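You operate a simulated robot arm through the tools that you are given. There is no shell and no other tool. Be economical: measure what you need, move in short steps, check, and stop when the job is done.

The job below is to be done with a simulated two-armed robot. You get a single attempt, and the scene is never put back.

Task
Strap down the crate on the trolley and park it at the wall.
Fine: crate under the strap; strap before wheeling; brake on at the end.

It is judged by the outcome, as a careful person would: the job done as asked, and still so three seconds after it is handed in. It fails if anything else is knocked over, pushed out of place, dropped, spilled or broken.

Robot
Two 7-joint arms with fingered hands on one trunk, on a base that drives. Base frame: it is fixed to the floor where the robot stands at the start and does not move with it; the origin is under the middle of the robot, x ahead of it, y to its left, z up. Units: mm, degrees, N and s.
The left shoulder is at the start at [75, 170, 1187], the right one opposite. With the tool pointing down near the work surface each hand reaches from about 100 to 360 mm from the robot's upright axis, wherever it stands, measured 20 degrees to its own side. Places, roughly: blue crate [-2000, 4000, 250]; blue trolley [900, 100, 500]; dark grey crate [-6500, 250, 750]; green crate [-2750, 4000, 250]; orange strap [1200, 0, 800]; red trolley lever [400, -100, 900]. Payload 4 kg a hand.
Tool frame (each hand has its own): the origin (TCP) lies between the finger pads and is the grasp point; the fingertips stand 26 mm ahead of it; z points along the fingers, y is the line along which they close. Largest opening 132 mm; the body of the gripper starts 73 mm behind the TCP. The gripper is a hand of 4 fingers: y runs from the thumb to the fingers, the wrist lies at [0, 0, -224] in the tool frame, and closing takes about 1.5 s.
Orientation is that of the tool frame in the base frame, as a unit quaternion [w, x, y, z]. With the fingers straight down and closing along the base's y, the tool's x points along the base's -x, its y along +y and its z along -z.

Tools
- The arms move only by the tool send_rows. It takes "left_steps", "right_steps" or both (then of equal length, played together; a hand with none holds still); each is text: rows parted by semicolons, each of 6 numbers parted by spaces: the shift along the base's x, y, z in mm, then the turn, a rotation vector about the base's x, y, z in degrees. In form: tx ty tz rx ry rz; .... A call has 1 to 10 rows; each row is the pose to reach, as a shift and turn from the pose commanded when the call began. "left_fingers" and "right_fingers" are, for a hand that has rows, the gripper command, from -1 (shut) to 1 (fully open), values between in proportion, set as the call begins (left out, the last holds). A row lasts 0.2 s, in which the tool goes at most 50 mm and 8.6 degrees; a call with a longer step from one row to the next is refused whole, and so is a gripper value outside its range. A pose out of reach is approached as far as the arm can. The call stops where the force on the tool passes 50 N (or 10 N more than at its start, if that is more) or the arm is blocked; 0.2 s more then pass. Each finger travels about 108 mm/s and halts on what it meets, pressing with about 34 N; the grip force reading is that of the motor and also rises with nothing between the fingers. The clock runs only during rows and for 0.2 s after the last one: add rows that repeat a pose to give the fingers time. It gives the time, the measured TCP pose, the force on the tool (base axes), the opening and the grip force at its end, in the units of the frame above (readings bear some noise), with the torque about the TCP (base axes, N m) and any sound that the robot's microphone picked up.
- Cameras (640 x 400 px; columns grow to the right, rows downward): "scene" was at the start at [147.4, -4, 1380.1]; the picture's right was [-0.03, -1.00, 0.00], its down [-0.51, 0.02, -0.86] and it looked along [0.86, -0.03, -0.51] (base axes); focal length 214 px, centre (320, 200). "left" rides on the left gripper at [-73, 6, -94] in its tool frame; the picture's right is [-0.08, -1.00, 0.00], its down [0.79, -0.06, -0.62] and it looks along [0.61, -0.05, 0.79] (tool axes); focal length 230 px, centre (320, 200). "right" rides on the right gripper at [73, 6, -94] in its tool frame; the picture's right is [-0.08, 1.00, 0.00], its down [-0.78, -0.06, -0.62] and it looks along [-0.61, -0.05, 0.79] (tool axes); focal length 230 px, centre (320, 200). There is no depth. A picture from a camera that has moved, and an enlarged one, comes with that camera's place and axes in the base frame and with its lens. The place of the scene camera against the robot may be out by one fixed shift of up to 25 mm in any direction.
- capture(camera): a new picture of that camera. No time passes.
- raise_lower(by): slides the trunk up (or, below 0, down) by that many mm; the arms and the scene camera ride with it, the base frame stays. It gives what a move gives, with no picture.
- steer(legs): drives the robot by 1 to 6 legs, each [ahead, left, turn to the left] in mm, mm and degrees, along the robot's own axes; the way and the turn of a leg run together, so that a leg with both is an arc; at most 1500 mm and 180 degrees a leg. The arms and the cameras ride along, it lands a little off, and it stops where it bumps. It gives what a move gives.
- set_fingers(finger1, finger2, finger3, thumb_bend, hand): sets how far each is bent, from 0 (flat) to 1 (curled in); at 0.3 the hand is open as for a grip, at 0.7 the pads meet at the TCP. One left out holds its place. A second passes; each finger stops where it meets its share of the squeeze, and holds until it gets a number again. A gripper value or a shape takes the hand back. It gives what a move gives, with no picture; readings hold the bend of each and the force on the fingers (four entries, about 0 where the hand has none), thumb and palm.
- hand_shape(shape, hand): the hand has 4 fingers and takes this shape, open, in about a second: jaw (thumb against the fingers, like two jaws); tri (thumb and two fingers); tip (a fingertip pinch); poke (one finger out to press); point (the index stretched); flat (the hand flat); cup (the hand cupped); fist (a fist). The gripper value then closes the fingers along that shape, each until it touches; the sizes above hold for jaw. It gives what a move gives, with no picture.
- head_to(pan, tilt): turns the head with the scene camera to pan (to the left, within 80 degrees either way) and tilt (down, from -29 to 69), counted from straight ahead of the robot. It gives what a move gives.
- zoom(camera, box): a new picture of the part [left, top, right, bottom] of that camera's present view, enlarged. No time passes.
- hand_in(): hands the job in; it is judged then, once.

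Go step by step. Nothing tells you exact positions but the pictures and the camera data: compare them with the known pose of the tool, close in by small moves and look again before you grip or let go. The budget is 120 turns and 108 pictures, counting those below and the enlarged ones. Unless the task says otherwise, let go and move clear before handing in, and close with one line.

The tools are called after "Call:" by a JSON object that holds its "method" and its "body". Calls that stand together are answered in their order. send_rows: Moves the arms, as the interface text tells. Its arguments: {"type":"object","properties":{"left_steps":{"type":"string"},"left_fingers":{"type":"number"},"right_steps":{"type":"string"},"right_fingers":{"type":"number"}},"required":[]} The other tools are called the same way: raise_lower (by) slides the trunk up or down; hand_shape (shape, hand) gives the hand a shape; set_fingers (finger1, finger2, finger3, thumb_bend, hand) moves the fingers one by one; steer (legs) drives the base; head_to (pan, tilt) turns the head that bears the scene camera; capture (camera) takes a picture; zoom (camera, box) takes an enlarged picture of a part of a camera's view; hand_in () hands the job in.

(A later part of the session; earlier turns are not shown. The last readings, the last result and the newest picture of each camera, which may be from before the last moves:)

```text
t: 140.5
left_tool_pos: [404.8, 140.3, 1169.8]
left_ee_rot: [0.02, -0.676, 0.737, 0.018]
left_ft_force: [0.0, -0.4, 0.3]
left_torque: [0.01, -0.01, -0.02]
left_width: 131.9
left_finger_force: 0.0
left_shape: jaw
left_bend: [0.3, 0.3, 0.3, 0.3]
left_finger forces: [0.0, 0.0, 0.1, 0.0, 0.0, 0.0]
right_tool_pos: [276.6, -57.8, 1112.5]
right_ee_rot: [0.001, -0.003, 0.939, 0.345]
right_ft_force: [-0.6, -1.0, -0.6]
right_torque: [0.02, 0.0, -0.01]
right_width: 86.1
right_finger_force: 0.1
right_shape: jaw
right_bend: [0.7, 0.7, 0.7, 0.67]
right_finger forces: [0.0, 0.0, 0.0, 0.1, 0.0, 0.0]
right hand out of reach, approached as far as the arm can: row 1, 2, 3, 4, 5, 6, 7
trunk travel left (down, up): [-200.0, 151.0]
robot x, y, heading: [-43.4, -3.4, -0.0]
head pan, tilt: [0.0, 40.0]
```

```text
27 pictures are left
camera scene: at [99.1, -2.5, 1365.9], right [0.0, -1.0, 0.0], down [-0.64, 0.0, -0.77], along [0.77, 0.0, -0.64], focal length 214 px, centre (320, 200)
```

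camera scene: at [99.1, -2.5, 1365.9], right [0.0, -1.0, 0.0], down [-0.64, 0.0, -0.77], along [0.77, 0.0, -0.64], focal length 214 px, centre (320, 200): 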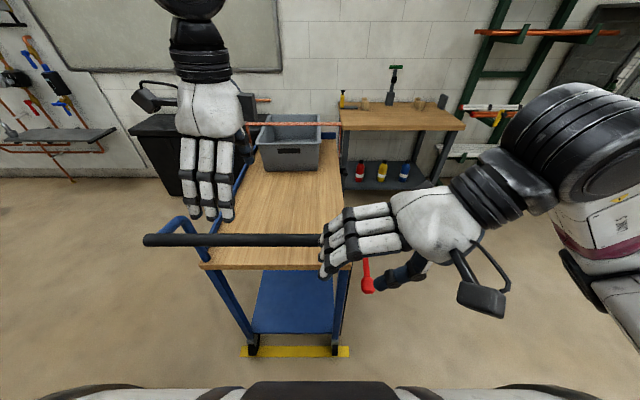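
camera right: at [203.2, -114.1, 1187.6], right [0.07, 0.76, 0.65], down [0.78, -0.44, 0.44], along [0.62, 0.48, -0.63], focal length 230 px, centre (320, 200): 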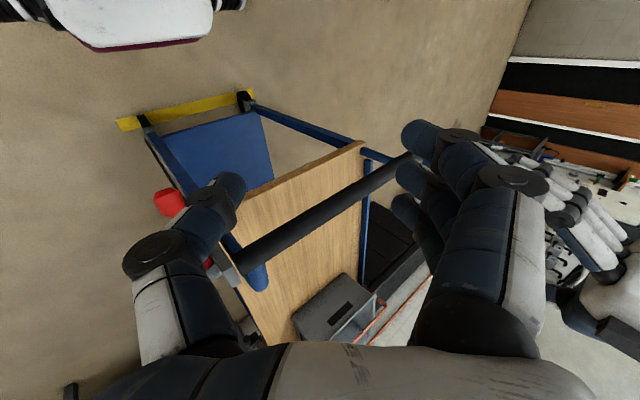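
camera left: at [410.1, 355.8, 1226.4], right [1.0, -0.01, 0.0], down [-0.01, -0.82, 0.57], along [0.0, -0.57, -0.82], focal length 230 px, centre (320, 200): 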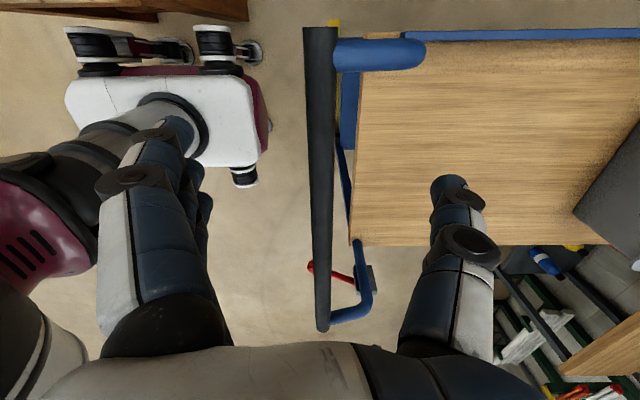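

That tilt is out of reach. Instead I'll come from behind, under the bar, pitched forward with fingers either side of the lever; first I'll back off and straighten the hand.

Call:
{"method": "steer", "body": {"legs": [[-100, 30, 0]]}}

Call:
{"method": "send_rows", "body": {"right_steps": "0 0 0 -8 0 0;0 0 0 -16 0 0;0 0 0 -24 0 0;0 0 0 -32 0 0;0 0 0 -40 0 0;0 0 0 -40 0 0"}}

```text
t: 141.7
left_tool_pos: [305.0, 169.3, 1169.2]
left_ee_rot: [0.021, -0.675, 0.737, 0.017]
left_ft_force: [0.3, 0.5, 0.6]
left_torque: [-0.03, -0.01, -0.01]
left_width: 131.5
left_finger_force: 0.0
left_shape: jaw
left_bend: [0.3, 0.3, 0.3, 0.3]
left_finger forces: [0.0, 0.1, 0.0, 0.0, 0.1, 0.1]
right_tool_pos: [176.2, -27.4, 1113.6]
right_ee_rot: [0.003, -0.003, 0.939, 0.344]
right_ft_force: [-0.8, -0.6, 0.5]
right_torque: [0.01, -0.01, -0.02]
right_width: 86.0
right_finger_force: 0.2
right_shape: jaw
right_bend: [0.7, 0.7, 0.7, 0.67]
right_finger forces: [0.0, 0.1, 0.1, 0.0, 0.0, 0.0]
trunk travel left (down, up): [-200.0, 151.0]
robot x, y, heading: [-139.4, 28.0, 0.1]
head pan, tilt: [0.0, 40.0]
```

```text
t: 143.1
left_tool_pos: [306.4, 169.6, 1169.0]
left_ee_rot: [0.02, -0.675, 0.737, 0.018]
left_ft_force: [-0.2, -0.1, -0.8]
left_torque: [0.01, 0.03, 0.0]
left_width: 132.0
left_finger_force: 0.1
left_shape: jaw
left_bend: [0.3, 0.3, 0.3, 0.3]
left_finger forces: [0.0, 0.1, 0.1, 0.0, 0.0, 0.0]
right_tool_pos: [177.4, -29.1, 1112.8]
right_ee_rot: [0.002, -0.004, 1.0, 0.002]
right_ft_force: [0.4, 1.2, 0.3]
right_torque: [0.02, -0.01, 0.01]
right_width: 86.3
right_finger_force: 0.0
right_shape: jaw
right_bend: [0.7, 0.7, 0.7, 0.67]
right_finger forces: [0.1, 0.0, 0.0, 0.1, 0.1, 0.0]
trunk travel left (down, up): [-200.0, 151.0]
robot x, y, heading: [-141.9, 28.4, 0.1]
head pan, tilt: [0.0, 40.0]
```

Call:
{"method": "send_rows", "body": {"right_steps": "10 -12 -15 0 -6 0;20 -24 -30 0 -12 0;32 -36 -45 0 -18 0;44 -48 -60 0 -24 0;56 -58 -75 0 -30 0;68 -68 -90 0 -36 0;80 -76 -108 0 -42 0;92 -84 -125 0 -45 0;104 -92 -140 0 -45 0;113 -95 -153 0 -45 0"}}

Call:
{"method": "capture", "body": {"camera": "right"}}

Call:
{"method": "capture", "body": {"camera": "scene"}}

```text
t: 145.3
left_tool_pos: [306.4, 169.5, 1169.0]
left_ee_rot: [0.019, -0.675, 0.737, 0.018]
left_ft_force: [-0.1, -0.4, 0.0]
left_torque: [-0.01, 0.01, -0.02]
left_width: 132.0
left_finger_force: 0.0
left_shape: jaw
left_bend: [0.3, 0.3, 0.3, 0.3]
left_finger forces: [0.1, 0.0, 0.0, 0.0, 0.0, 0.0]
right_tool_pos: [322.1, -109.4, 950.3]
right_ee_rot: [0.384, -0.005, 0.923, 0.001]
right_ft_force: [-0.6, 0.3, 0.4]
right_torque: [0.0, 0.04, 0.0]
right_width: 86.0
right_finger_force: 0.1
right_shape: jaw
right_bend: [0.7, 0.7, 0.7, 0.67]
right_finger forces: [0.1, 0.0, 0.0, 0.1, 0.0, 0.1]
right hand out of reach, approached as far as the arm can: row 4, 5, 6, 7, 8, 9, 10
trunk travel left (down, up): [-200.0, 151.0]
robot x, y, heading: [-141.5, 30.2, 0.2]
head pan, tilt: [0.0, 40.0]
```

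```text
26 pictures are left
camera right: at [204.1, -104.0, 965.3], right [0.05, 1.0, 0.05], down [0.12, -0.06, 0.99], along [0.99, -0.04, -0.12], focal length 230 px, centre (320, 200)
```

right: 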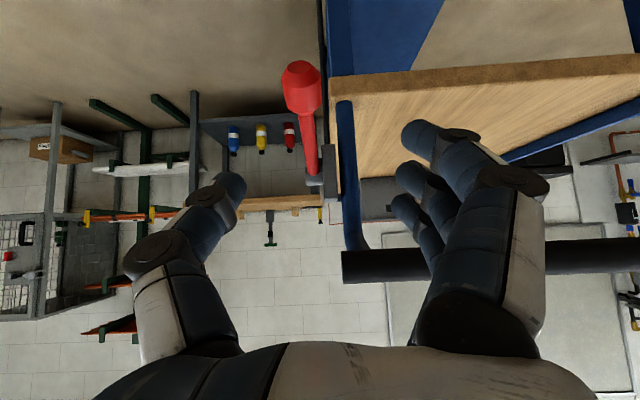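

```text
25 pictures are left
camera scene: at [0.1, 26.9, 1365.9], right [0.0, -1.0, 0.0], down [-0.64, 0.0, -0.77], along [0.77, 0.0, -0.64], focal length 214 px, centre (320, 200)
```

scene: 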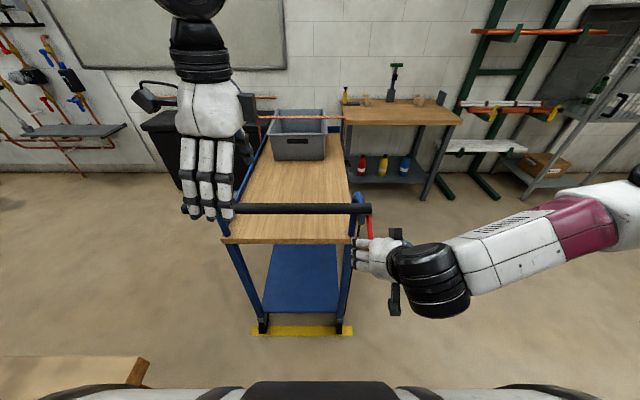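

The hand is well placed behind the lever. I'll move forward-down along the finger direction so the lever enters between fingers and thumb.

Call:
{"method": "send_rows", "body": {"right_steps": "12 -6 -16 0 0 0;25 -13 -32 0 0 0;38 -13 -48 0 0 0;48 -13 -62 0 0 0"}}

Call:
{"method": "capture", "body": {"camera": "right"}}

```text
t: 146.3
left_tool_pos: [305.4, 170.4, 1168.1]
left_ee_rot: [0.02, -0.675, 0.737, 0.019]
left_ft_force: [0.4, -0.1, -0.3]
left_torque: [-0.02, 0.01, 0.0]
left_width: 131.9
left_finger_force: 0.1
left_shape: jaw
left_bend: [0.3, 0.3, 0.3, 0.3]
left_finger forces: [0.0, 0.0, 0.1, 0.0, 0.0, 0.1]
right_tool_pos: [372.3, -120.5, 887.6]
right_ee_rot: [0.384, -0.004, 0.923, 0.0]
right_ft_force: [-0.2, -0.3, -0.1]
right_torque: [0.04, 0.01, -0.04]
right_width: 86.0
right_finger_force: 0.0
right_shape: jaw
right_bend: [0.7, 0.7, 0.7, 0.67]
right_finger forces: [0.1, 0.0, 0.1, 0.0, 0.1, 0.0]
trunk travel left (down, up): [-200.0, 151.0]
robot x, y, heading: [-144.5, 30.2, -0.0]
head pan, tilt: [0.0, 40.0]
```

```text
24 pictures are left
camera right: at [254.4, -116.0, 902.3], right [0.05, 1.0, 0.05], down [0.12, -0.06, 0.99], along [0.99, -0.04, -0.12], focal length 230 px, centre (320, 200)
```

right: 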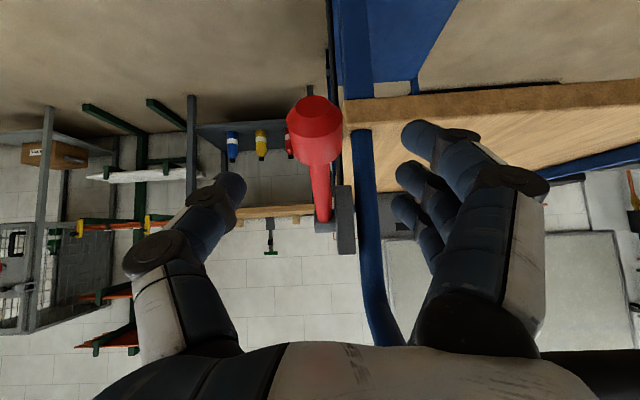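

Call:
{"method": "send_rows", "body": {"right_steps": "9 -1 -12 0 0 0;18 -1 -24 0 0 0;25 -1 -36 0 0 0"}}

Call:
{"method": "send_rows", "body": {"right_steps": "0 0 0 0 0 0;0 0 0 0 0 0;0 0 0 0 0 0;0 0 0 0 0 0;0 0 0 0 0 0;0 0 0 0 0 0", "right_fingers": -1}}

Call:
{"method": "capture", "body": {"camera": "right"}}

```text
t: 147.1
left_tool_pos: [306.2, 170.1, 1168.4]
left_ee_rot: [0.02, -0.675, 0.737, 0.018]
left_ft_force: [0.5, 0.0, 0.0]
left_torque: [-0.03, -0.02, 0.03]
left_width: 131.7
left_finger_force: 0.0
left_shape: jaw
left_bend: [0.3, 0.3, 0.3, 0.3]
left_finger forces: [0.0, 0.1, 0.0, 0.0, 0.0, 0.0]
right_tool_pos: [397.8, -121.1, 851.4]
right_ee_rot: [0.383, -0.005, 0.924, 0.001]
right_ft_force: [0.3, -0.2, 0.3]
right_torque: [-0.01, 0.01, 0.01]
right_width: 86.0
right_finger_force: 0.1
right_shape: jaw
right_bend: [0.7, 0.7, 0.7, 0.67]
right_finger forces: [0.0, 0.0, 0.0, 0.0, 0.0, 0.0]
trunk travel left (down, up): [-200.0, 151.0]
robot x, y, heading: [-142.3, 29.5, -0.1]
head pan, tilt: [0.0, 40.0]
```

```text
t: 148.5
left_tool_pos: [306.1, 170.1, 1169.1]
left_ee_rot: [0.02, -0.676, 0.737, 0.019]
left_ft_force: [-0.2, 0.4, 0.3]
left_torque: [-0.01, 0.01, 0.0]
left_width: 131.7
left_finger_force: 0.1
left_shape: jaw
left_bend: [0.3, 0.3, 0.3, 0.3]
left_finger forces: [0.0, 0.0, 0.0, 0.0, 0.0, 0.0]
right_tool_pos: [397.4, -122.0, 852.0]
right_ee_rot: [0.385, -0.005, 0.923, 0.001]
right_ft_force: [2.3, 0.5, 0.0]
right_torque: [0.04, -0.09, 0.08]
right_width: 19.0
right_finger_force: 33.5
right_shape: jaw
right_bend: [0.71, 0.73, 0.71, 0.71]
right_finger forces: [7.8, 9.0, 10.8, 0.0, 28.1, 0.1]
trunk travel left (down, up): [-200.0, 151.0]
robot x, y, heading: [-139.5, 32.4, -0.1]
head pan, tilt: [0.0, 40.0]
```

```text
23 pictures are left
camera right: at [279.9, -116.4, 866.1], right [0.05, 1.0, 0.05], down [0.12, -0.06, 0.99], along [0.99, -0.04, -0.12], focal length 230 px, centre (320, 200)
```

right: 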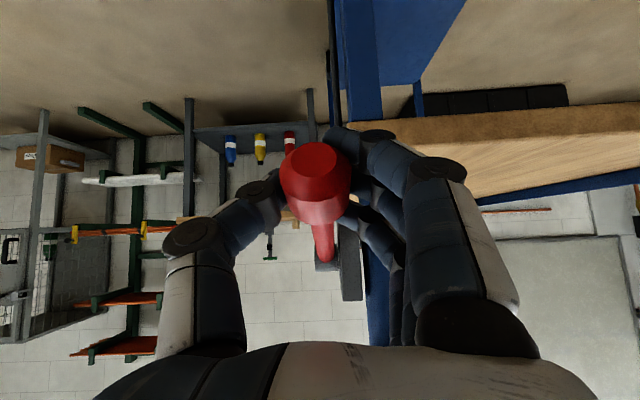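

The lever is gripped. I'll lift it along its arc in steps, stopping on any sound or limit.

Call:
{"method": "send_rows", "body": {"right_steps": "-5 0 14 0 7.5 0;-10 0 29 0 15 0;-12 0 45 0 23 0"}}

Call:
{"method": "capture", "body": {"camera": "right"}}

```text
t: 149.3
left_tool_pos: [305.7, 170.5, 1168.0]
left_ee_rot: [0.02, -0.675, 0.737, 0.018]
left_ft_force: [-0.3, 0.5, -0.1]
left_torque: [0.01, 0.02, 0.0]
left_width: 132.0
left_finger_force: 0.0
left_shape: jaw
left_bend: [0.3, 0.3, 0.3, 0.3]
left_finger forces: [0.0, 0.0, 0.0, 0.0, 0.0, 0.1]
right_tool_pos: [387.2, -121.9, 897.8]
right_ee_rot: [0.195, -0.003, 0.981, 0.0]
right_ft_force: [15.5, 1.1, 2.5]
right_torque: [0.03, -0.3, 0.17]
right_width: 18.7
right_finger_force: 33.8
right_shape: jaw
right_bend: [0.71, 0.73, 0.71, 0.71]
right_finger forces: [8.6, 9.3, 11.4, 0.0, 27.8, 0.1]
trunk travel left (down, up): [-200.0, 151.0]
robot x, y, heading: [-143.5, 25.2, 0.2]
head pan, tilt: [0.0, 40.0]
```

```text
22 pictures are left
camera right: at [284.5, -116.0, 956.3], right [0.07, 1.0, 0.03], down [0.49, -0.06, 0.87], along [0.87, -0.04, -0.49], focal length 230 px, centre (320, 200)
```

right: 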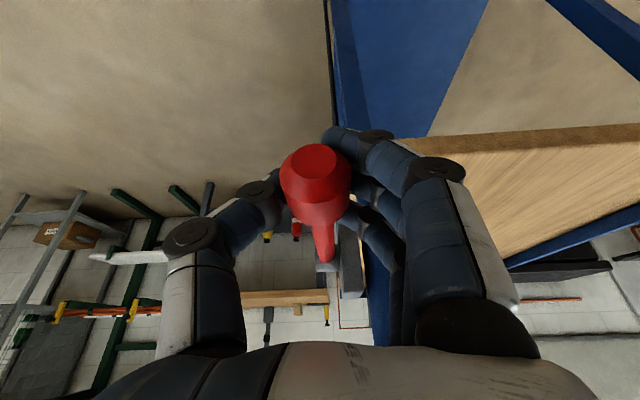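

Call:
{"method": "send_rows", "body": {"right_steps": "4 0 8 0 0 0;6 0 16 0 0 0;9 0 24 0 0 0"}}

Call:
{"method": "capture", "body": {"camera": "scene"}}

```text
t: 150.1
left_tool_pos: [304.6, 169.4, 1169.7]
left_ee_rot: [0.021, -0.675, 0.738, 0.017]
left_ft_force: [-0.4, 0.7, -0.1]
left_torque: [0.0, -0.01, 0.0]
left_width: 132.2
left_finger_force: 0.1
left_shape: jaw
left_bend: [0.3, 0.3, 0.3, 0.3]
left_finger forces: [0.0, 0.0, 0.0, 0.0, 0.1, 0.0]
right_tool_pos: [391.5, -122.2, 920.3]
right_ee_rot: [0.192, -0.005, 0.981, 0.002]
right_ft_force: [-5.6, -3.7, 1.3]
right_torque: [-0.17, 0.07, 0.27]
right_width: 17.9
right_finger_force: 33.5
right_shape: jaw
right_bend: [0.73, 0.73, 0.71, 0.73]
right_finger forces: [3.7, 6.8, 14.1, 0.0, 24.6, 0.0]
trunk travel left (down, up): [-200.0, 151.0]
robot x, y, heading: [-142.0, 27.6, -0.1]
head pan, tilt: [0.0, 40.0]
```

```text
21 pictures are left
camera scene: at [-1.1, 26.4, 1366.2], right [0.0, -1.0, 0.0], down [-0.64, 0.0, -0.77], along [0.77, 0.0, -0.64], focal length 214 px, centre (320, 200)
```

scene: 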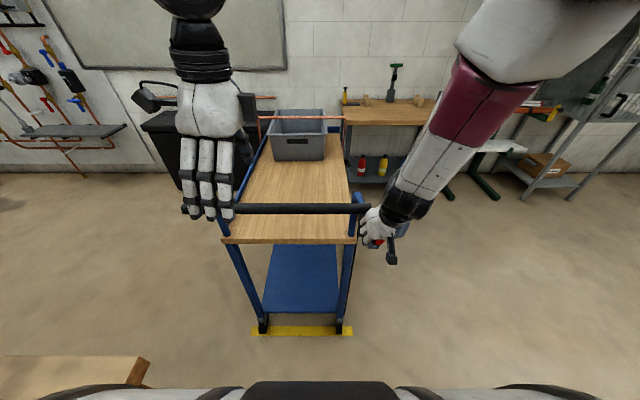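

Call:
{"method": "send_rows", "body": {"right_steps": "3 0 10 0 -6 0;6 0 20 0 -12 0;10 0 30 0 -18 0;14 0 38 0 -24 0"}}

Call:
{"method": "capture", "body": {"camera": "right"}}

```text
t: 150.8
left_tool_pos: [308.3, 167.9, 1167.2]
left_ee_rot: [0.019, -0.675, 0.737, 0.02]
left_ft_force: [-0.5, -0.7, 0.3]
left_torque: [-0.01, 0.01, 0.01]
left_width: 132.2
left_finger_force: 0.1
left_shape: jaw
left_bend: [0.3, 0.3, 0.3, 0.3]
left_finger forces: [0.0, 0.0, 0.0, 0.0, 0.0, 0.0]
right_tool_pos: [392.2, -121.9, 932.1]
right_ee_rot: [0.288, -0.005, 0.958, 0.002]
right_ft_force: [2.4, -2.4, -35.1]
right_torque: [0.26, 0.39, 0.22]
right_width: 8.3
right_finger_force: 34.1
right_shape: jaw
right_bend: [0.74, 0.75, 0.69, 0.75]
right_finger forces: [0.1, 0.0, 10.6, 0.0, 29.7, 0.0]
trunk travel left (down, up): [-200.0, 151.0]
robot x, y, heading: [-139.5, 29.4, -0.2]
head pan, tilt: [0.0, 40.0]
stopped in row 3 (right hand): the force on the tool passed its limit at 57 N (the readings are from after the stop); the commanded pose is now the measured one
```

```text
20 pictures are left
camera right: at [280.6, -117.1, 969.4], right [0.05, 1.0, 0.04], down [0.31, -0.06, 0.95], along [0.95, -0.04, -0.32], focal length 230 px, centre (320, 200)
```

right: 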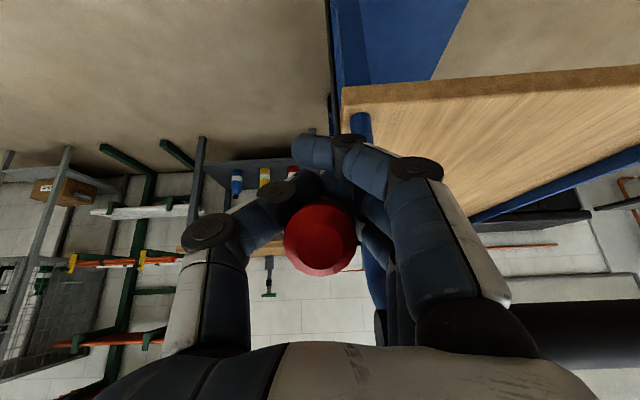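

The lever has come up against its upper stop. I'll open the hand, back away and check that the lever stays up.

Call:
{"method": "send_rows", "body": {"right_steps": "0 0 -4 0 0 0;0 0 -4 0 0 0;0 0 -4 0 0 0;0 0 -4 0 0 0;-20 0 5 0 0 0;-45 0 20 0 0 0;-75 0 45 0 0 0;-100 0 85 0 0 0", "right_fingers": 0.4}}

Call:
{"method": "capture", "body": {"camera": "right"}}

```text
t: 152.6
left_tool_pos: [306.0, 169.3, 1169.2]
left_ee_rot: [0.02, -0.675, 0.737, 0.017]
left_ft_force: [0.5, -0.8, 0.3]
left_torque: [0.04, 0.0, -0.03]
left_width: 131.9
left_finger_force: 0.0
left_shape: jaw
left_bend: [0.3, 0.3, 0.3, 0.3]
left_finger forces: [0.0, 0.0, 0.0, 0.0, 0.1, 0.1]
right_tool_pos: [301.7, -116.2, 1021.7]
right_ee_rot: [0.293, -0.005, 0.956, 0.001]
right_ft_force: [-0.6, 0.0, 0.7]
right_torque: [0.02, 0.0, 0.02]
right_width: 92.2
right_finger_force: 0.0
right_shape: jaw
right_bend: [0.68, 0.68, 0.68, 0.64]
right_finger forces: [0.0, 0.0, 0.1, 0.1, 0.1, 0.0]
right hand out of reach, approached as far as the arm can: row 8
trunk travel left (down, up): [-200.0, 151.0]
robot x, y, heading: [-142.6, 28.6, 0.1]
head pan, tilt: [0.0, 40.0]
```

```text
19 pictures are left
camera right: at [189.9, -111.4, 1058.3], right [0.05, 1.0, 0.04], down [0.3, -0.06, 0.95], along [0.95, -0.04, -0.3], focal length 230 px, centre (320, 200)
```

right: 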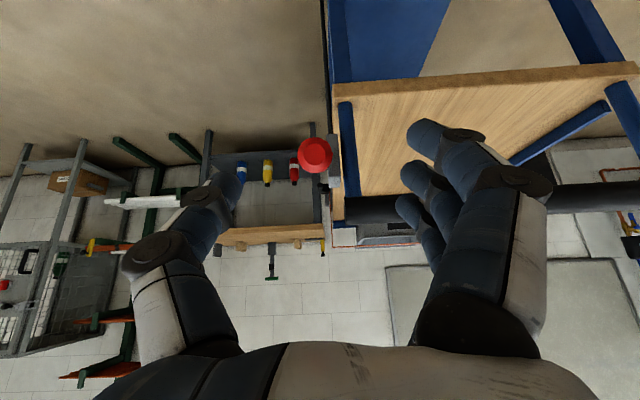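

The lever stays up, so the brake should be off. I'll return the right hand to the bar-grip pose and re-centre behind the trolley.

Call:
{"method": "send_rows", "body": {"right_steps": "0 0 30 0 7 0;0 0 60 0 14 0;0 0 90 0 21 0;0 5 120 0 28 0;0 10 145 0 34 0", "right_fingers": 1}}

Call:
{"method": "send_rows", "body": {"right_steps": "0 0 0 0 0 -8.5;0 0 0 0 0 -17;0 0 0 0 0 -25.5;0 0 0 0 0 -34;0 0 0 0 0 -42.5;0 0 0 0 0 -51;0 0 0 0 0 -59.5;0 0 0 0 0 -68;0 0 0 0 0 -76.5;0 0 0 0 0 -85"}}

Call:
{"method": "steer", "body": {"legs": [[0, 115, 0], [95, 0, 0]]}}

Call:
{"method": "capture", "body": {"camera": "scene"}}

```text
t: 153.8
left_tool_pos: [306.7, 170.6, 1167.3]
left_ee_rot: [0.019, -0.675, 0.737, 0.018]
left_ft_force: [0.2, 0.0, -1.2]
left_torque: [0.01, -0.01, -0.01]
left_width: 132.0
left_finger_force: 0.0
left_shape: jaw
left_bend: [0.3, 0.3, 0.3, 0.3]
left_finger forces: [0.0, 0.1, 0.0, 0.0, 0.0, 0.0]
right_tool_pos: [305.7, -107.7, 1168.6]
right_ee_rot: [0.002, -0.004, 1.0, 0.004]
right_ft_force: [-0.1, 0.5, 0.5]
right_torque: [-0.01, 0.04, 0.03]
right_width: 132.1
right_finger_force: 0.1
right_shape: jaw
right_bend: [0.3, 0.3, 0.3, 0.3]
right_finger forces: [0.0, 0.0, 0.1, 0.0, 0.0, 0.0]
right hand out of reach, approached as far as the arm can: row 1, 2, 3
trunk travel left (down, up): [-200.0, 151.0]
robot x, y, heading: [-141.5, 28.9, 0.1]
head pan, tilt: [0.0, 40.0]
```

```text
t: 156.0
left_tool_pos: [305.5, 169.3, 1168.8]
left_ee_rot: [0.021, -0.674, 0.738, 0.019]
left_ft_force: [-0.3, 0.3, -0.6]
left_torque: [-0.02, -0.03, 0.03]
left_width: 132.1
left_finger_force: 0.1
left_shape: jaw
left_bend: [0.3, 0.3, 0.3, 0.3]
left_finger forces: [0.1, 0.0, 0.1, 0.0, 0.0, 0.1]
right_tool_pos: [304.8, -106.8, 1168.5]
right_ee_rot: [0.004, 0.674, 0.739, 0.001]
right_ft_force: [0.3, 0.2, -0.3]
right_torque: [-0.01, 0.0, 0.0]
right_width: 131.9
right_finger_force: 0.1
right_shape: jaw
right_bend: [0.3, 0.3, 0.3, 0.3]
right_finger forces: [0.1, 0.0, 0.0, 0.0, 0.0, 0.1]
trunk travel left (down, up): [-200.0, 151.0]
robot x, y, heading: [-136.9, 28.3, 0.1]
head pan, tilt: [0.0, 40.0]
```

```text
t: 158.3
left_tool_pos: [399.6, 285.2, 1168.6]
left_ee_rot: [0.02, -0.675, 0.737, 0.018]
left_ft_force: [0.4, -0.7, -0.7]
left_torque: [-0.01, 0.05, -0.03]
left_width: 131.9
left_finger_force: 0.0
left_shape: jaw
left_bend: [0.3, 0.3, 0.3, 0.3]
left_finger forces: [0.0, 0.0, 0.0, 0.1, 0.1, 0.1]
right_tool_pos: [399.5, 8.8, 1168.3]
right_ee_rot: [0.005, 0.672, 0.741, 0.001]
right_ft_force: [-0.6, -0.4, -0.2]
right_torque: [0.0, 0.02, 0.02]
right_width: 132.1
right_finger_force: 0.1
right_shape: jaw
right_bend: [0.3, 0.3, 0.3, 0.3]
right_finger forces: [0.0, 0.1, 0.0, 0.1, 0.0, 0.0]
trunk travel left (down, up): [-200.0, 151.0]
robot x, y, heading: [-48.5, 145.6, 0.1]
head pan, tilt: [0.0, 40.0]
```

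```text
18 pictures are left
camera scene: at [94.0, 142.0, 1366.0], right [0.0, -1.0, 0.0], down [-0.64, 0.0, -0.77], along [0.77, 0.0, -0.64], focal length 214 px, centre (320, 200)
```

scene: 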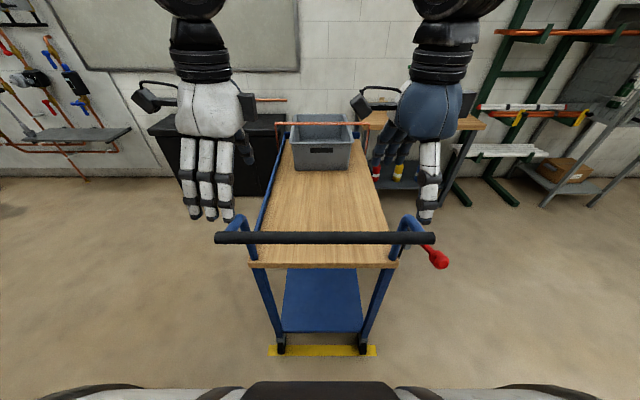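

Call:
{"method": "send_rows", "body": {"right_steps": "5 0 -40 0 0 0;9 0 -80 0 0 0;9 0 -120 0 0 0;9 0 -160 0 0 0", "left_steps": "5 0 -40 0 0 0;9 0 -80 0 0 0;9 0 -120 0 0 0;9 0 -160 0 0 0"}}

Call:
{"method": "send_rows", "body": {"right_steps": "0 0 0 0 0 0;0 0 0 0 0 0;0 0 0 0 0 0;0 0 0 0 0 0;0 0 0 0 0 0;0 0 0 0 0 0;0 0 0 0 0 0;0 0 0 0 0 0", "left_steps": "0 0 0 0 0 0;0 0 0 0 0 0;0 0 0 0 0 0;0 0 0 0 0 0;0 0 0 0 0 0;0 0 0 0 0 0;0 0 0 0 0 0;0 0 0 0 0 0", "right_fingers": -1, "left_fingers": -1}}

Call:
{"method": "steer", "body": {"legs": [[60, 0, 0]]}}

Call:
{"method": "capture", "body": {"camera": "scene"}}

```text
t: 159.3
left_tool_pos: [409.7, 287.7, 1005.8]
left_ee_rot: [0.019, -0.675, 0.737, 0.018]
left_ft_force: [-0.3, 1.2, -0.2]
left_torque: [-0.03, 0.0, -0.05]
left_width: 132.0
left_finger_force: 0.1
left_shape: jaw
left_bend: [0.3, 0.3, 0.3, 0.3]
left_finger forces: [0.1, 0.0, 0.0, 0.0, 0.1, 0.0]
right_tool_pos: [407.7, 9.2, 1006.8]
right_ee_rot: [0.003, 0.672, 0.74, 0.0]
right_ft_force: [0.6, 0.0, 0.2]
right_torque: [0.01, 0.04, -0.03]
right_width: 132.0
right_finger_force: 0.1
right_shape: jaw
right_bend: [0.3, 0.3, 0.3, 0.3]
right_finger forces: [0.0, 0.0, 0.0, 0.0, 0.0, 0.1]
trunk travel left (down, up): [-200.0, 151.0]
robot x, y, heading: [-48.7, 143.1, 0.3]
head pan, tilt: [0.0, 40.0]
```

```text
t: 161.2
left_tool_pos: [408.8, 287.0, 1005.9]
left_ee_rot: [0.02, -0.675, 0.737, 0.019]
left_ft_force: [-2.6, -2.0, -16.7]
left_torque: [-0.03, 0.14, 0.05]
left_width: 15.9
left_finger_force: 33.8
left_shape: jaw
left_bend: [0.72, 0.71, 0.7, 0.71]
left_finger forces: [10.4, 10.1, 9.8, 0.0, 29.7, 0.0]
right_tool_pos: [406.6, 9.8, 1007.4]
right_ee_rot: [0.003, 0.672, 0.74, 0.0]
right_ft_force: [-1.7, 0.5, -11.1]
right_torque: [-0.02, 0.03, -0.08]
right_width: 18.0
right_finger_force: 34.3
right_shape: jaw
right_bend: [0.73, 0.73, 0.73, 0.7]
right_finger forces: [9.5, 9.5, 9.5, 0.1, 31.5, 0.1]
trunk travel left (down, up): [-200.0, 151.0]
robot x, y, heading: [-49.6, 142.7, 0.2]
head pan, tilt: [0.0, 40.0]
```

```text
t: 162.1
left_tool_pos: [466.5, 286.4, 1006.4]
left_ee_rot: [0.019, -0.675, 0.737, 0.019]
left_ft_force: [-3.3, -1.8, -17.8]
left_torque: [0.0, 0.19, 0.08]
left_width: 14.3
left_finger_force: 33.9
left_shape: jaw
left_bend: [0.72, 0.71, 0.69, 0.71]
left_finger forces: [10.5, 10.5, 10.0, 0.0, 31.1, 0.1]
right_tool_pos: [462.7, 9.1, 1005.8]
right_ee_rot: [0.003, 0.672, 0.74, -0.001]
right_ft_force: [-3.1, 0.2, -12.1]
right_torque: [0.05, 0.09, -0.09]
right_width: 16.8
right_finger_force: 34.0
right_shape: jaw
right_bend: [0.73, 0.73, 0.73, 0.71]
right_finger forces: [10.0, 10.0, 10.2, 0.1, 32.4, 0.0]
trunk travel left (down, up): [-200.0, 151.0]
robot x, y, heading: [12.8, 141.3, 0.3]
head pan, tilt: [0.0, 40.0]
```

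```text
17 pictures are left
camera scene: at [152.1, 142.1, 1365.8], right [0.0, -1.0, 0.0], down [-0.64, 0.0, -0.77], along [0.77, 0.0, -0.64], focal length 214 px, centre (320, 200)
```

scene: 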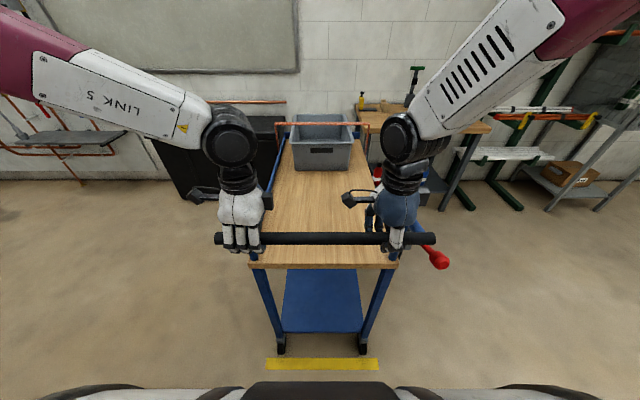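

The trolley rolls with the robot. Bench edge (y≈−135) looks close to the buckle handle's path (y≈−160), so I want the trolley ~55 mm further left before going in; I'll test a small sideways move.

Call:
{"method": "steer", "body": {"legs": [[0, 30, 0]]}}

Call:
{"method": "capture", "body": {"camera": "scene"}}

```text
t: 163.0
left_tool_pos: [466.6, 289.4, 1006.0]
left_ee_rot: [0.012, -0.67, 0.742, 0.014]
left_ft_force: [-0.1, -15.2, -12.4]
left_torque: [-0.13, 0.06, 0.03]
left_width: 14.4
left_finger_force: 33.9
left_shape: jaw
left_bend: [0.72, 0.71, 0.7, 0.71]
left_finger forces: [9.5, 9.4, 9.8, 0.1, 28.7, 0.0]
right_tool_pos: [462.0, 13.9, 1004.7]
right_ee_rot: [0.002, 0.676, 0.737, -0.008]
right_ft_force: [5.4, -10.1, -17.4]
right_torque: [-0.07, 0.0, -0.04]
right_width: 15.2
right_finger_force: 33.7
right_shape: jaw
right_bend: [0.73, 0.73, 0.73, 0.71]
right_finger forces: [8.8, 9.5, 10.1, 0.0, 25.5, 0.1]
trunk travel left (down, up): [-200.0, 151.0]
robot x, y, heading: [11.8, 159.2, -0.3]
head pan, tilt: [0.0, 40.0]
stopped in leg 1: the force on the tool passed its limit at 58 N (the readings are from after the stop); the commanded pose is now the measured one
```

```text
16 pictures are left
camera scene: at [154.2, 153.3, 1365.6], right [0.0, -1.0, 0.0], down [-0.64, 0.0, -0.76], along [0.76, 0.0, -0.64], focal length 214 px, centre (320, 200)
```

scene: 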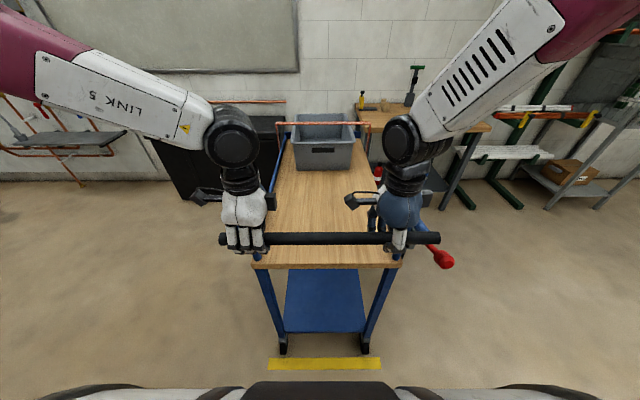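

Sideways is resisted (fixed wheels), so it must go straight. Re-estimating, the bench's leg edge is at y≈−193 and its top at y≈−155 above the handle's height, so straight should clear. I'll go 250 mm and check.

Call:
{"method": "steer", "body": {"legs": [[250, 0, 0]]}}

Call:
{"method": "capture", "body": {"camera": "scene"}}

Call:
{"method": "zoom", "body": {"camera": "scene", "box": [240, 70, 460, 210]}}

```text
t: 164.8
left_tool_pos: [711.9, 288.7, 1005.3]
left_ee_rot: [0.011, -0.67, 0.742, 0.015]
left_ft_force: [-5.5, -16.3, -16.3]
left_torque: [-0.21, 0.11, 0.06]
left_width: 14.1
left_finger_force: 34.2
left_shape: jaw
left_bend: [0.72, 0.71, 0.7, 0.71]
left_finger forces: [11.1, 11.0, 10.7, 0.0, 28.6, 0.0]
right_tool_pos: [708.7, 13.0, 1004.2]
right_ee_rot: [0.001, 0.676, 0.737, -0.008]
right_ft_force: [0.0, -8.0, -23.9]
right_torque: [-0.09, 0.08, -0.04]
right_width: 14.6
right_finger_force: 33.7
right_shape: jaw
right_bend: [0.73, 0.73, 0.72, 0.71]
right_finger forces: [9.4, 9.5, 9.9, 0.0, 29.0, 0.0]
trunk travel left (down, up): [-200.0, 151.0]
robot x, y, heading: [255.5, 157.7, -0.2]
head pan, tilt: [0.0, 40.0]
```

```text
15 pictures are left
camera scene: at [400.2, 152.1, 1365.5], right [-0.01, -1.0, 0.0], down [-0.64, 0.01, -0.76], along [0.76, 0.0, -0.64], focal length 214 px, centre (320, 200)
```

scene: 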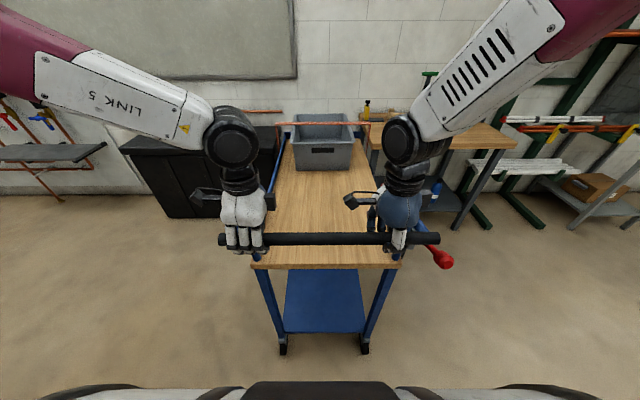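

```text
2.86 times, centred on (350, 140) of scene
camera zoom: at [400.2, 152.1, 1365.5], right [-0.01, -1.0, 0.0], down [-0.64, 0.01, -0.76], along [0.76, 0.0, -0.64], focal length 613 px, centre (234, 371)
```

zoom: 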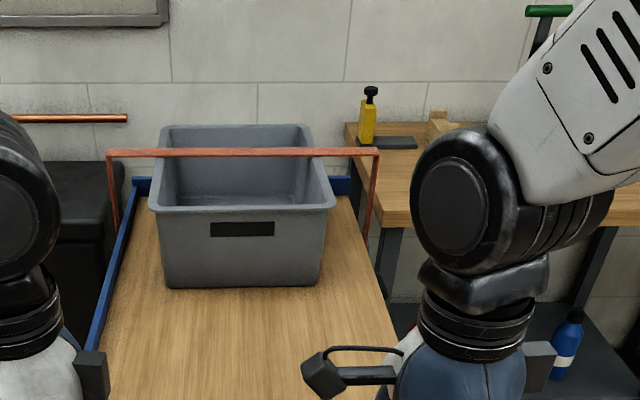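

Bench edge is at y≈−172 and cabinet at y≈460, so the straight path clears on both sides. I'll go another 330 mm and look.

Call:
{"method": "steer", "body": {"legs": [[330, 0, 0]]}}

Call:
{"method": "zoom", "body": {"camera": "scene", "box": [240, 60, 460, 200]}}

```text
t: 167.0
left_tool_pos: [1041.9, 288.4, 1003.7]
left_ee_rot: [0.011, -0.669, 0.743, 0.014]
left_ft_force: [-3.8, -0.6, -11.2]
left_torque: [0.02, 0.12, 0.08]
left_width: 13.8
left_finger_force: 33.8
left_shape: jaw
left_bend: [0.72, 0.71, 0.7, 0.72]
left_finger forces: [10.1, 10.0, 9.6, 0.0, 28.0, 0.0]
right_tool_pos: [1037.3, 12.9, 1003.1]
right_ee_rot: [0.002, 0.678, 0.735, -0.009]
right_ft_force: [0.4, 7.2, -26.0]
right_torque: [0.17, 0.12, 0.07]
right_width: 14.3
right_finger_force: 34.1
right_shape: jaw
right_bend: [0.73, 0.73, 0.72, 0.71]
right_finger forces: [9.5, 9.6, 10.1, 0.0, 29.7, 0.1]
trunk travel left (down, up): [-200.0, 151.0]
robot x, y, heading: [590.4, 152.9, -0.6]
head pan, tilt: [0.0, 40.0]
```

```text
2.86 times, centred on (350, 130) of scene
camera zoom: at [729.9, 153.3, 1365.5], right [-0.01, -1.0, 0.0], down [-0.64, 0.0, -0.76], along [0.76, -0.01, -0.64], focal length 613 px, centre (234, 400)
```

zoom: 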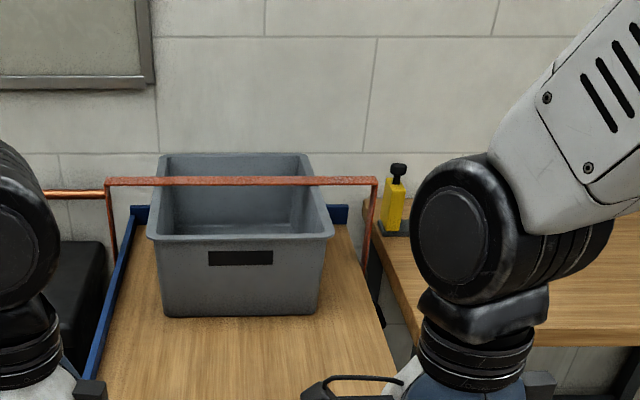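

The front end looks about 130 mm from the wall. I'll go 85 mm more and check again from a steeper look.

Call:
{"method": "steer", "body": {"legs": [[85, 0, 0]]}}

Call:
{"method": "capture", "body": {"camera": "scene"}}

```text
t: 168.1
left_tool_pos: [1124.8, 288.5, 1004.4]
left_ee_rot: [0.01, -0.669, 0.743, 0.016]
left_ft_force: [-3.9, 4.9, -12.8]
left_torque: [0.1, 0.13, 0.11]
left_width: 13.7
left_finger_force: 33.9
left_shape: jaw
left_bend: [0.72, 0.71, 0.7, 0.73]
left_finger forces: [9.7, 9.6, 9.7, 0.1, 27.7, 0.0]
right_tool_pos: [1119.9, 12.3, 1004.0]
right_ee_rot: [0.001, 0.677, 0.736, -0.01]
right_ft_force: [-0.4, 11.0, -25.2]
right_torque: [0.18, 0.08, 0.05]
right_width: 14.3
right_finger_force: 33.7
right_shape: jaw
right_bend: [0.73, 0.73, 0.72, 0.71]
right_finger forces: [9.2, 9.6, 9.9, 0.0, 29.8, 0.1]
trunk travel left (down, up): [-200.0, 151.0]
robot x, y, heading: [672.2, 152.1, -0.3]
head pan, tilt: [0.0, 40.0]
```

```text
12 pictures are left
camera scene: at [813.4, 153.5, 1365.6], right [-0.01, -1.0, 0.0], down [-0.64, 0.01, -0.77], along [0.77, -0.01, -0.64], focal length 214 px, centre (320, 200)
```

scene: 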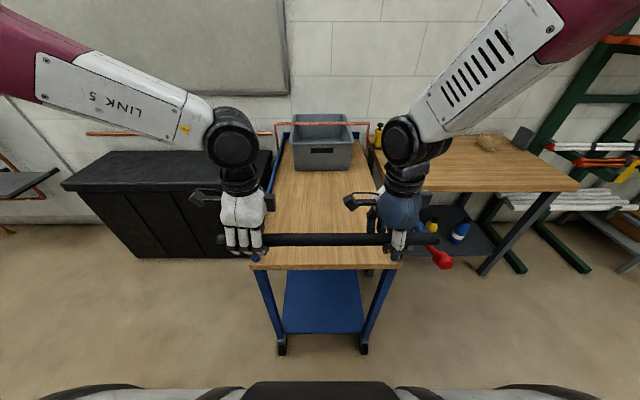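

The wall line computes to x≈2100 and the trolley's front to ≈2080. I'll creep forward 20 mm to feel for contact.

Call:
{"method": "steer", "body": {"legs": [[20, 0, 0]]}}

Call:
{"method": "zoom", "body": {"camera": "scene", "box": [250, 90, 410, 190]}}

```text
t: 168.9
left_tool_pos: [1142.0, 287.6, 1003.1]
left_ee_rot: [0.01, -0.669, 0.743, 0.017]
left_ft_force: [-5.5, 1.9, -13.6]
left_torque: [0.01, 0.08, 0.1]
left_width: 13.7
left_finger_force: 33.8
left_shape: jaw
left_bend: [0.72, 0.71, 0.7, 0.73]
left_finger forces: [10.4, 10.1, 10.1, 0.1, 26.2, 0.1]
right_tool_pos: [1137.7, 11.9, 1002.8]
right_ee_rot: [0.0, 0.678, 0.735, -0.012]
right_ft_force: [-4.2, 8.3, -21.9]
right_torque: [0.15, 0.11, -0.01]
right_width: 14.5
right_finger_force: 33.7
right_shape: jaw
right_bend: [0.73, 0.73, 0.73, 0.71]
right_finger forces: [8.6, 8.8, 9.1, 0.1, 30.4, 0.1]
trunk travel left (down, up): [-200.0, 151.0]
robot x, y, heading: [687.7, 154.2, -0.5]
head pan, tilt: [0.0, 40.0]
```

```text
4.00 times, centred on (330, 140) of scene
camera zoom: at [832.0, 153.0, 1365.7], right [-0.01, -1.0, 0.0], down [-0.64, 0.01, -0.77], along [0.77, -0.01, -0.64], focal length 858 px, centre (280, 440)
```

zoom: 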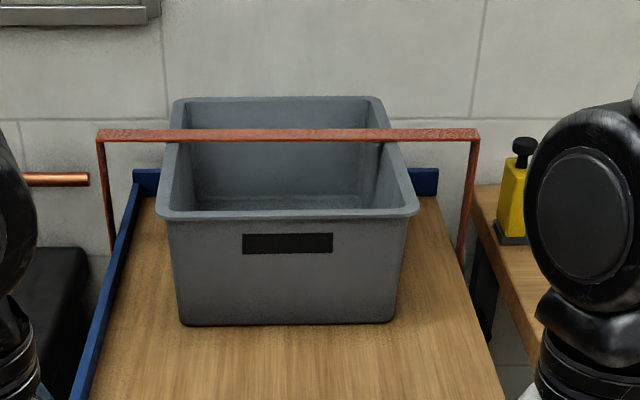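

Call:
{"method": "steer", "body": {"legs": [[25, 0, 0]]}}

Call:
{"method": "steer", "body": {"legs": [[20, 0, 0]]}}

```text
t: 169.7
left_tool_pos: [1166.0, 288.5, 1003.0]
left_ee_rot: [0.009, -0.669, 0.743, 0.019]
left_ft_force: [-17.4, -5.8, -34.0]
left_torque: [-0.09, 0.03, 0.15]
left_width: 12.0
left_finger_force: 33.8
left_shape: jaw
left_bend: [0.71, 0.7, 0.69, 0.72]
left_finger forces: [13.5, 13.6, 13.6, 0.0, 23.9, 0.1]
right_tool_pos: [1157.8, 12.0, 1002.5]
right_ee_rot: [-0.001, 0.677, 0.736, -0.013]
right_ft_force: [-21.6, 13.5, -25.2]
right_torque: [0.17, 0.31, -0.01]
right_width: 14.3
right_finger_force: 34.2
right_shape: jaw
right_bend: [0.74, 0.74, 0.73, 0.72]
right_finger forces: [7.7, 8.0, 8.3, 0.0, 34.2, 0.0]
trunk travel left (down, up): [-200.0, 151.0]
robot x, y, heading: [712.2, 154.4, -0.7]
head pan, tilt: [0.0, 40.0]
```

```text
t: 170.6
left_tool_pos: [1166.4, 287.5, 997.3]
left_ee_rot: [0.0, -0.668, 0.744, 0.031]
left_ft_force: [-12.9, -0.2, -12.4]
left_torque: [-0.06, 0.06, 0.12]
left_width: 11.9
left_finger_force: 34.0
left_shape: jaw
left_bend: [0.72, 0.71, 0.7, 0.74]
left_finger forces: [10.8, 10.6, 10.2, 0.0, 19.7, 0.0]
right_tool_pos: [1157.9, 11.0, 999.3]
right_ee_rot: [-0.014, 0.676, 0.737, -0.027]
right_ft_force: [-20.0, 3.8, -8.5]
right_torque: [-0.01, 0.1, -0.03]
right_width: 14.3
right_finger_force: 34.2
right_shape: jaw
right_bend: [0.75, 0.75, 0.74, 0.74]
right_finger forces: [4.8, 5.0, 5.3, 0.0, 29.8, 0.0]
trunk travel left (down, up): [-200.0, 151.0]
robot x, y, heading: [726.5, 156.3, -0.7]
head pan, tilt: [0.0, 40.0]
stopped in leg 1: the force on the tool passed its limit at 56 N (the readings are from after the stop); the commanded pose is now the measured one
```

The front has met the wall. I'll release the bar gently and raise both hands, then set the brake.

Call:
{"method": "send_rows", "body": {"right_steps": "-4 0 0 0 0 0;-4 0 0 0 0 0;-4 0 0 0 0 0;-4 0 0 0 0 0;-4 0 0 0 0 0;-4 0 0 0 0 0;-4 0 40 0 0 0;-4 0 80 0 0 0;-4 0 120 0 0 0;-4 0 160 0 0 0", "left_steps": "-4 0 0 0 0 0;-4 0 0 0 0 0;-4 0 0 0 0 0;-4 0 0 0 0 0;-4 0 0 0 0 0;-4 0 0 0 0 0;-4 0 40 0 0 0;-4 0 80 0 0 0;-4 0 120 0 0 0;-4 0 160 0 0 0", "right_fingers": 1, "left_fingers": 1}}

Call:
{"method": "capture", "body": {"camera": "right"}}

```text
t: 172.8
left_tool_pos: [1165.5, 285.8, 1159.2]
left_ee_rot: [0.001, -0.667, 0.744, 0.03]
left_ft_force: [-0.5, 0.0, 0.3]
left_torque: [0.02, -0.01, 0.0]
left_width: 132.0
left_finger_force: 0.1
left_shape: jaw
left_bend: [0.3, 0.3, 0.3, 0.3]
left_finger forces: [0.0, 0.0, 0.1, 0.1, 0.1, 0.0]
right_tool_pos: [1157.6, 11.8, 1160.5]
right_ee_rot: [-0.011, 0.675, 0.738, -0.023]
right_ft_force: [-0.5, 0.6, -0.4]
right_torque: [0.0, 0.0, 0.0]
right_width: 132.0
right_finger_force: 0.0
right_shape: jaw
right_bend: [0.3, 0.3, 0.3, 0.3]
right_finger forces: [0.0, 0.0, 0.1, 0.1, 0.0, 0.0]
trunk travel left (down, up): [-200.0, 151.0]
robot x, y, heading: [726.3, 154.2, -0.4]
head pan, tilt: [0.0, 40.0]
```

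```text
10 pictures are left
camera right: at [1162.5, 86.2, 1252.6], right [1.0, 0.01, -0.05], down [0.04, -0.77, 0.63], along [-0.03, -0.63, -0.77], focal length 230 px, centre (320, 200)
```

right: 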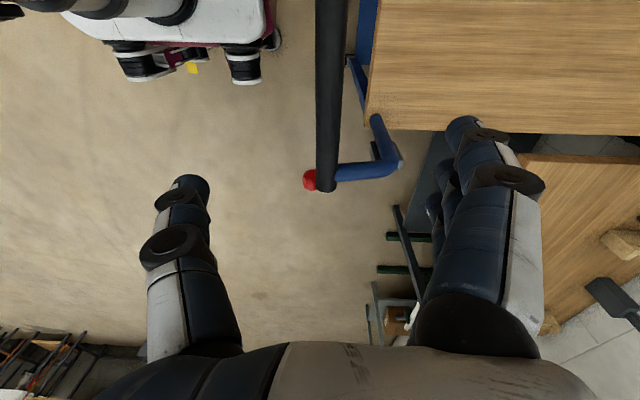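

The knob is at about (1137, −121, 949), consistent with the trolley's ~754 mm travel. I'll repeat the earlier lever stance: back and to the right, hand turned, then pitched forward.

Call:
{"method": "steer", "body": {"legs": [[-112, 0, 0.4], [0, -126, 0]]}}

Call:
{"method": "send_rows", "body": {"right_steps": "0 0 0 0 0 8.5;0 0 0 0 0 17;0 0 0 0 0 25.5;0 0 0 0 0 34;0 0 0 0 0 42.5;0 0 0 0 0 51;0 0 0 0 0 59.5;0 0 0 0 0 68;0 0 0 0 0 76.5;0 0 0 0 0 85", "right_fingers": 0.3}}

Call:
{"method": "send_rows", "body": {"right_steps": "0 0 -25 0 -6 0;0 0 -50 0 -12 0;0 0 -75 0 -18 0;0 0 -100 0 -24 0;0 0 -125 0 -30 0;0 0 -140 0 -34 0;0 0 -140 0 -34 0"}}

Call:
{"method": "capture", "body": {"camera": "right"}}

```text
t: 175.3
left_tool_pos: [1053.9, 165.3, 1157.7]
left_ee_rot: [0.001, -0.67, 0.741, 0.031]
left_ft_force: [-0.8, -1.3, 0.5]
left_torque: [0.02, 0.0, 0.0]
left_width: 132.0
left_finger_force: 0.1
left_shape: jaw
left_bend: [0.3, 0.3, 0.3, 0.3]
left_finger forces: [0.0, 0.0, 0.0, 0.1, 0.1, 0.0]
right_tool_pos: [1049.0, -111.0, 1159.6]
right_ee_rot: [-0.011, 0.674, 0.739, -0.023]
right_ft_force: [-0.7, 0.3, -0.9]
right_torque: [0.01, 0.01, 0.02]
right_width: 131.8
right_finger_force: 0.0
right_shape: jaw
right_bend: [0.3, 0.3, 0.3, 0.3]
right_finger forces: [0.0, 0.0, 0.0, 0.0, 0.0, 0.0]
trunk travel left (down, up): [-200.0, 151.0]
robot x, y, heading: [615.3, 29.5, -0.1]
head pan, tilt: [0.0, 40.0]
```

```text
t: 177.5
left_tool_pos: [1054.1, 164.9, 1156.9]
left_ee_rot: [0.001, -0.67, 0.741, 0.03]
left_ft_force: [0.1, -0.1, -0.1]
left_torque: [-0.03, 0.0, 0.01]
left_width: 131.9
left_finger_force: 0.1
left_shape: jaw
left_bend: [0.3, 0.3, 0.3, 0.3]
left_finger forces: [0.0, 0.0, 0.0, 0.1, 0.0, 0.0]
right_tool_pos: [1050.0, -109.9, 1158.2]
right_ee_rot: [0.008, -0.004, 1.0, -0.025]
right_ft_force: [-0.8, -0.3, 0.1]
right_torque: [0.0, -0.02, 0.02]
right_width: 86.1
right_finger_force: 0.1
right_shape: jaw
right_bend: [0.7, 0.7, 0.7, 0.67]
right_finger forces: [0.0, 0.0, 0.0, 0.1, 0.0, 0.1]
trunk travel left (down, up): [-200.0, 151.0]
robot x, y, heading: [619.7, 30.5, -0.1]
head pan, tilt: [0.0, 40.0]
```

```text
t: 179.1
left_tool_pos: [1052.6, 167.1, 1158.2]
left_ee_rot: [0.0, -0.671, 0.741, 0.028]
left_ft_force: [-0.6, 1.1, -1.3]
left_torque: [0.02, -0.01, 0.01]
left_width: 131.9
left_finger_force: 0.0
left_shape: jaw
left_bend: [0.3, 0.3, 0.3, 0.3]
left_finger forces: [0.1, 0.0, 0.0, 0.1, 0.1, 0.1]
right_tool_pos: [1055.8, -105.5, 1019.6]
right_ee_rot: [0.3, 0.005, 0.954, -0.025]
right_ft_force: [0.1, -0.1, -0.6]
right_torque: [-0.02, 0.0, -0.03]
right_width: 86.0
right_finger_force: 0.1
right_shape: jaw
right_bend: [0.7, 0.7, 0.7, 0.67]
right_finger forces: [0.0, 0.0, 0.0, 0.0, 0.0, 0.0]
right hand out of reach, approached as far as the arm can: row 6, 7
trunk travel left (down, up): [-200.0, 151.0]
robot x, y, heading: [619.5, 27.1, -0.1]
head pan, tilt: [0.0, 40.0]
```

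```text
9 pictures are left
camera right: at [942.7, -95.3, 1054.6], right [0.09, 1.0, 0.0], down [0.29, -0.02, 0.96], along [0.95, -0.08, -0.29], focal length 230 px, centre (320, 200)
```

right: 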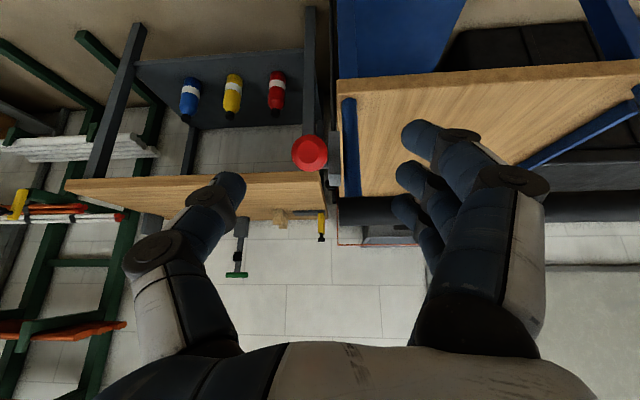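

Call:
{"method": "send_rows", "body": {"right_steps": "18 -8 -35 0 0 0;42 -14 -62 0 0 0;68 -16 -80 0 0 0;90 -16 -90 0 0 0"}}

Call:
{"method": "send_rows", "body": {"right_steps": "0 0 0 0 0 0;0 0 0 0 0 0;0 0 0 0 0 0;0 0 0 0 0 0;0 0 0 0 0 0;0 0 0 0 0 0", "right_fingers": -1}}

Call:
{"method": "capture", "body": {"camera": "right"}}

```text
t: 180.1
left_tool_pos: [1055.5, 165.8, 1159.1]
left_ee_rot: [0.001, -0.67, 0.742, 0.03]
left_ft_force: [-0.2, -0.5, -0.6]
left_torque: [0.04, 0.02, 0.02]
left_width: 132.1
left_finger_force: 0.1
left_shape: jaw
left_bend: [0.3, 0.3, 0.3, 0.3]
left_finger forces: [0.0, 0.0, 0.0, 0.0, 0.0, 0.1]
right_tool_pos: [1146.8, -122.5, 930.8]
right_ee_rot: [0.301, 0.005, 0.953, -0.025]
right_ft_force: [0.6, -0.1, -0.1]
right_torque: [0.01, 0.01, -0.01]
right_width: 86.1
right_finger_force: 0.0
right_shape: jaw
right_bend: [0.7, 0.7, 0.7, 0.67]
right_finger forces: [0.1, 0.0, 0.0, 0.0, 0.1, 0.1]
trunk travel left (down, up): [-200.0, 151.0]
robot x, y, heading: [616.3, 29.6, -0.4]
head pan, tilt: [0.0, 40.0]
```

```text
t: 181.5
left_tool_pos: [1054.4, 165.5, 1158.2]
left_ee_rot: [0.0, -0.67, 0.741, 0.03]
left_ft_force: [-0.5, -0.3, 0.4]
left_torque: [0.0, 0.02, 0.0]
left_width: 132.0
left_finger_force: 0.0
left_shape: jaw
left_bend: [0.3, 0.3, 0.3, 0.3]
left_finger forces: [0.0, 0.1, 0.1, 0.1, 0.0, 0.0]
right_tool_pos: [1146.5, -123.3, 932.6]
right_ee_rot: [0.3, 0.005, 0.954, -0.025]
right_ft_force: [1.2, -7.2, -3.7]
right_torque: [0.08, -0.06, 0.36]
right_width: 1.3
right_finger_force: 33.9
right_shape: jaw
right_bend: [0.69, 0.67, 0.72, 0.74]
right_finger forces: [0.0, 2.1, 11.5, 0.0, 26.7, 0.0]
trunk travel left (down, up): [-200.0, 151.0]
robot x, y, heading: [619.9, 28.6, -0.2]
head pan, tilt: [0.0, 40.0]
```

```text
8 pictures are left
camera right: at [1033.4, -113.5, 967.2], right [0.09, 1.0, 0.0], down [0.29, -0.03, 0.96], along [0.95, -0.08, -0.29], focal length 230 px, centre (320, 200)
```

right: 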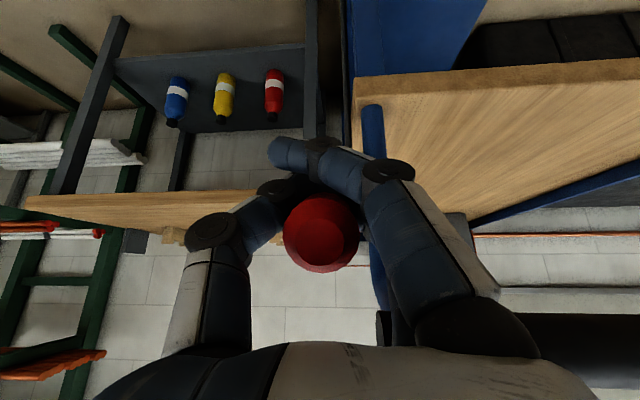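

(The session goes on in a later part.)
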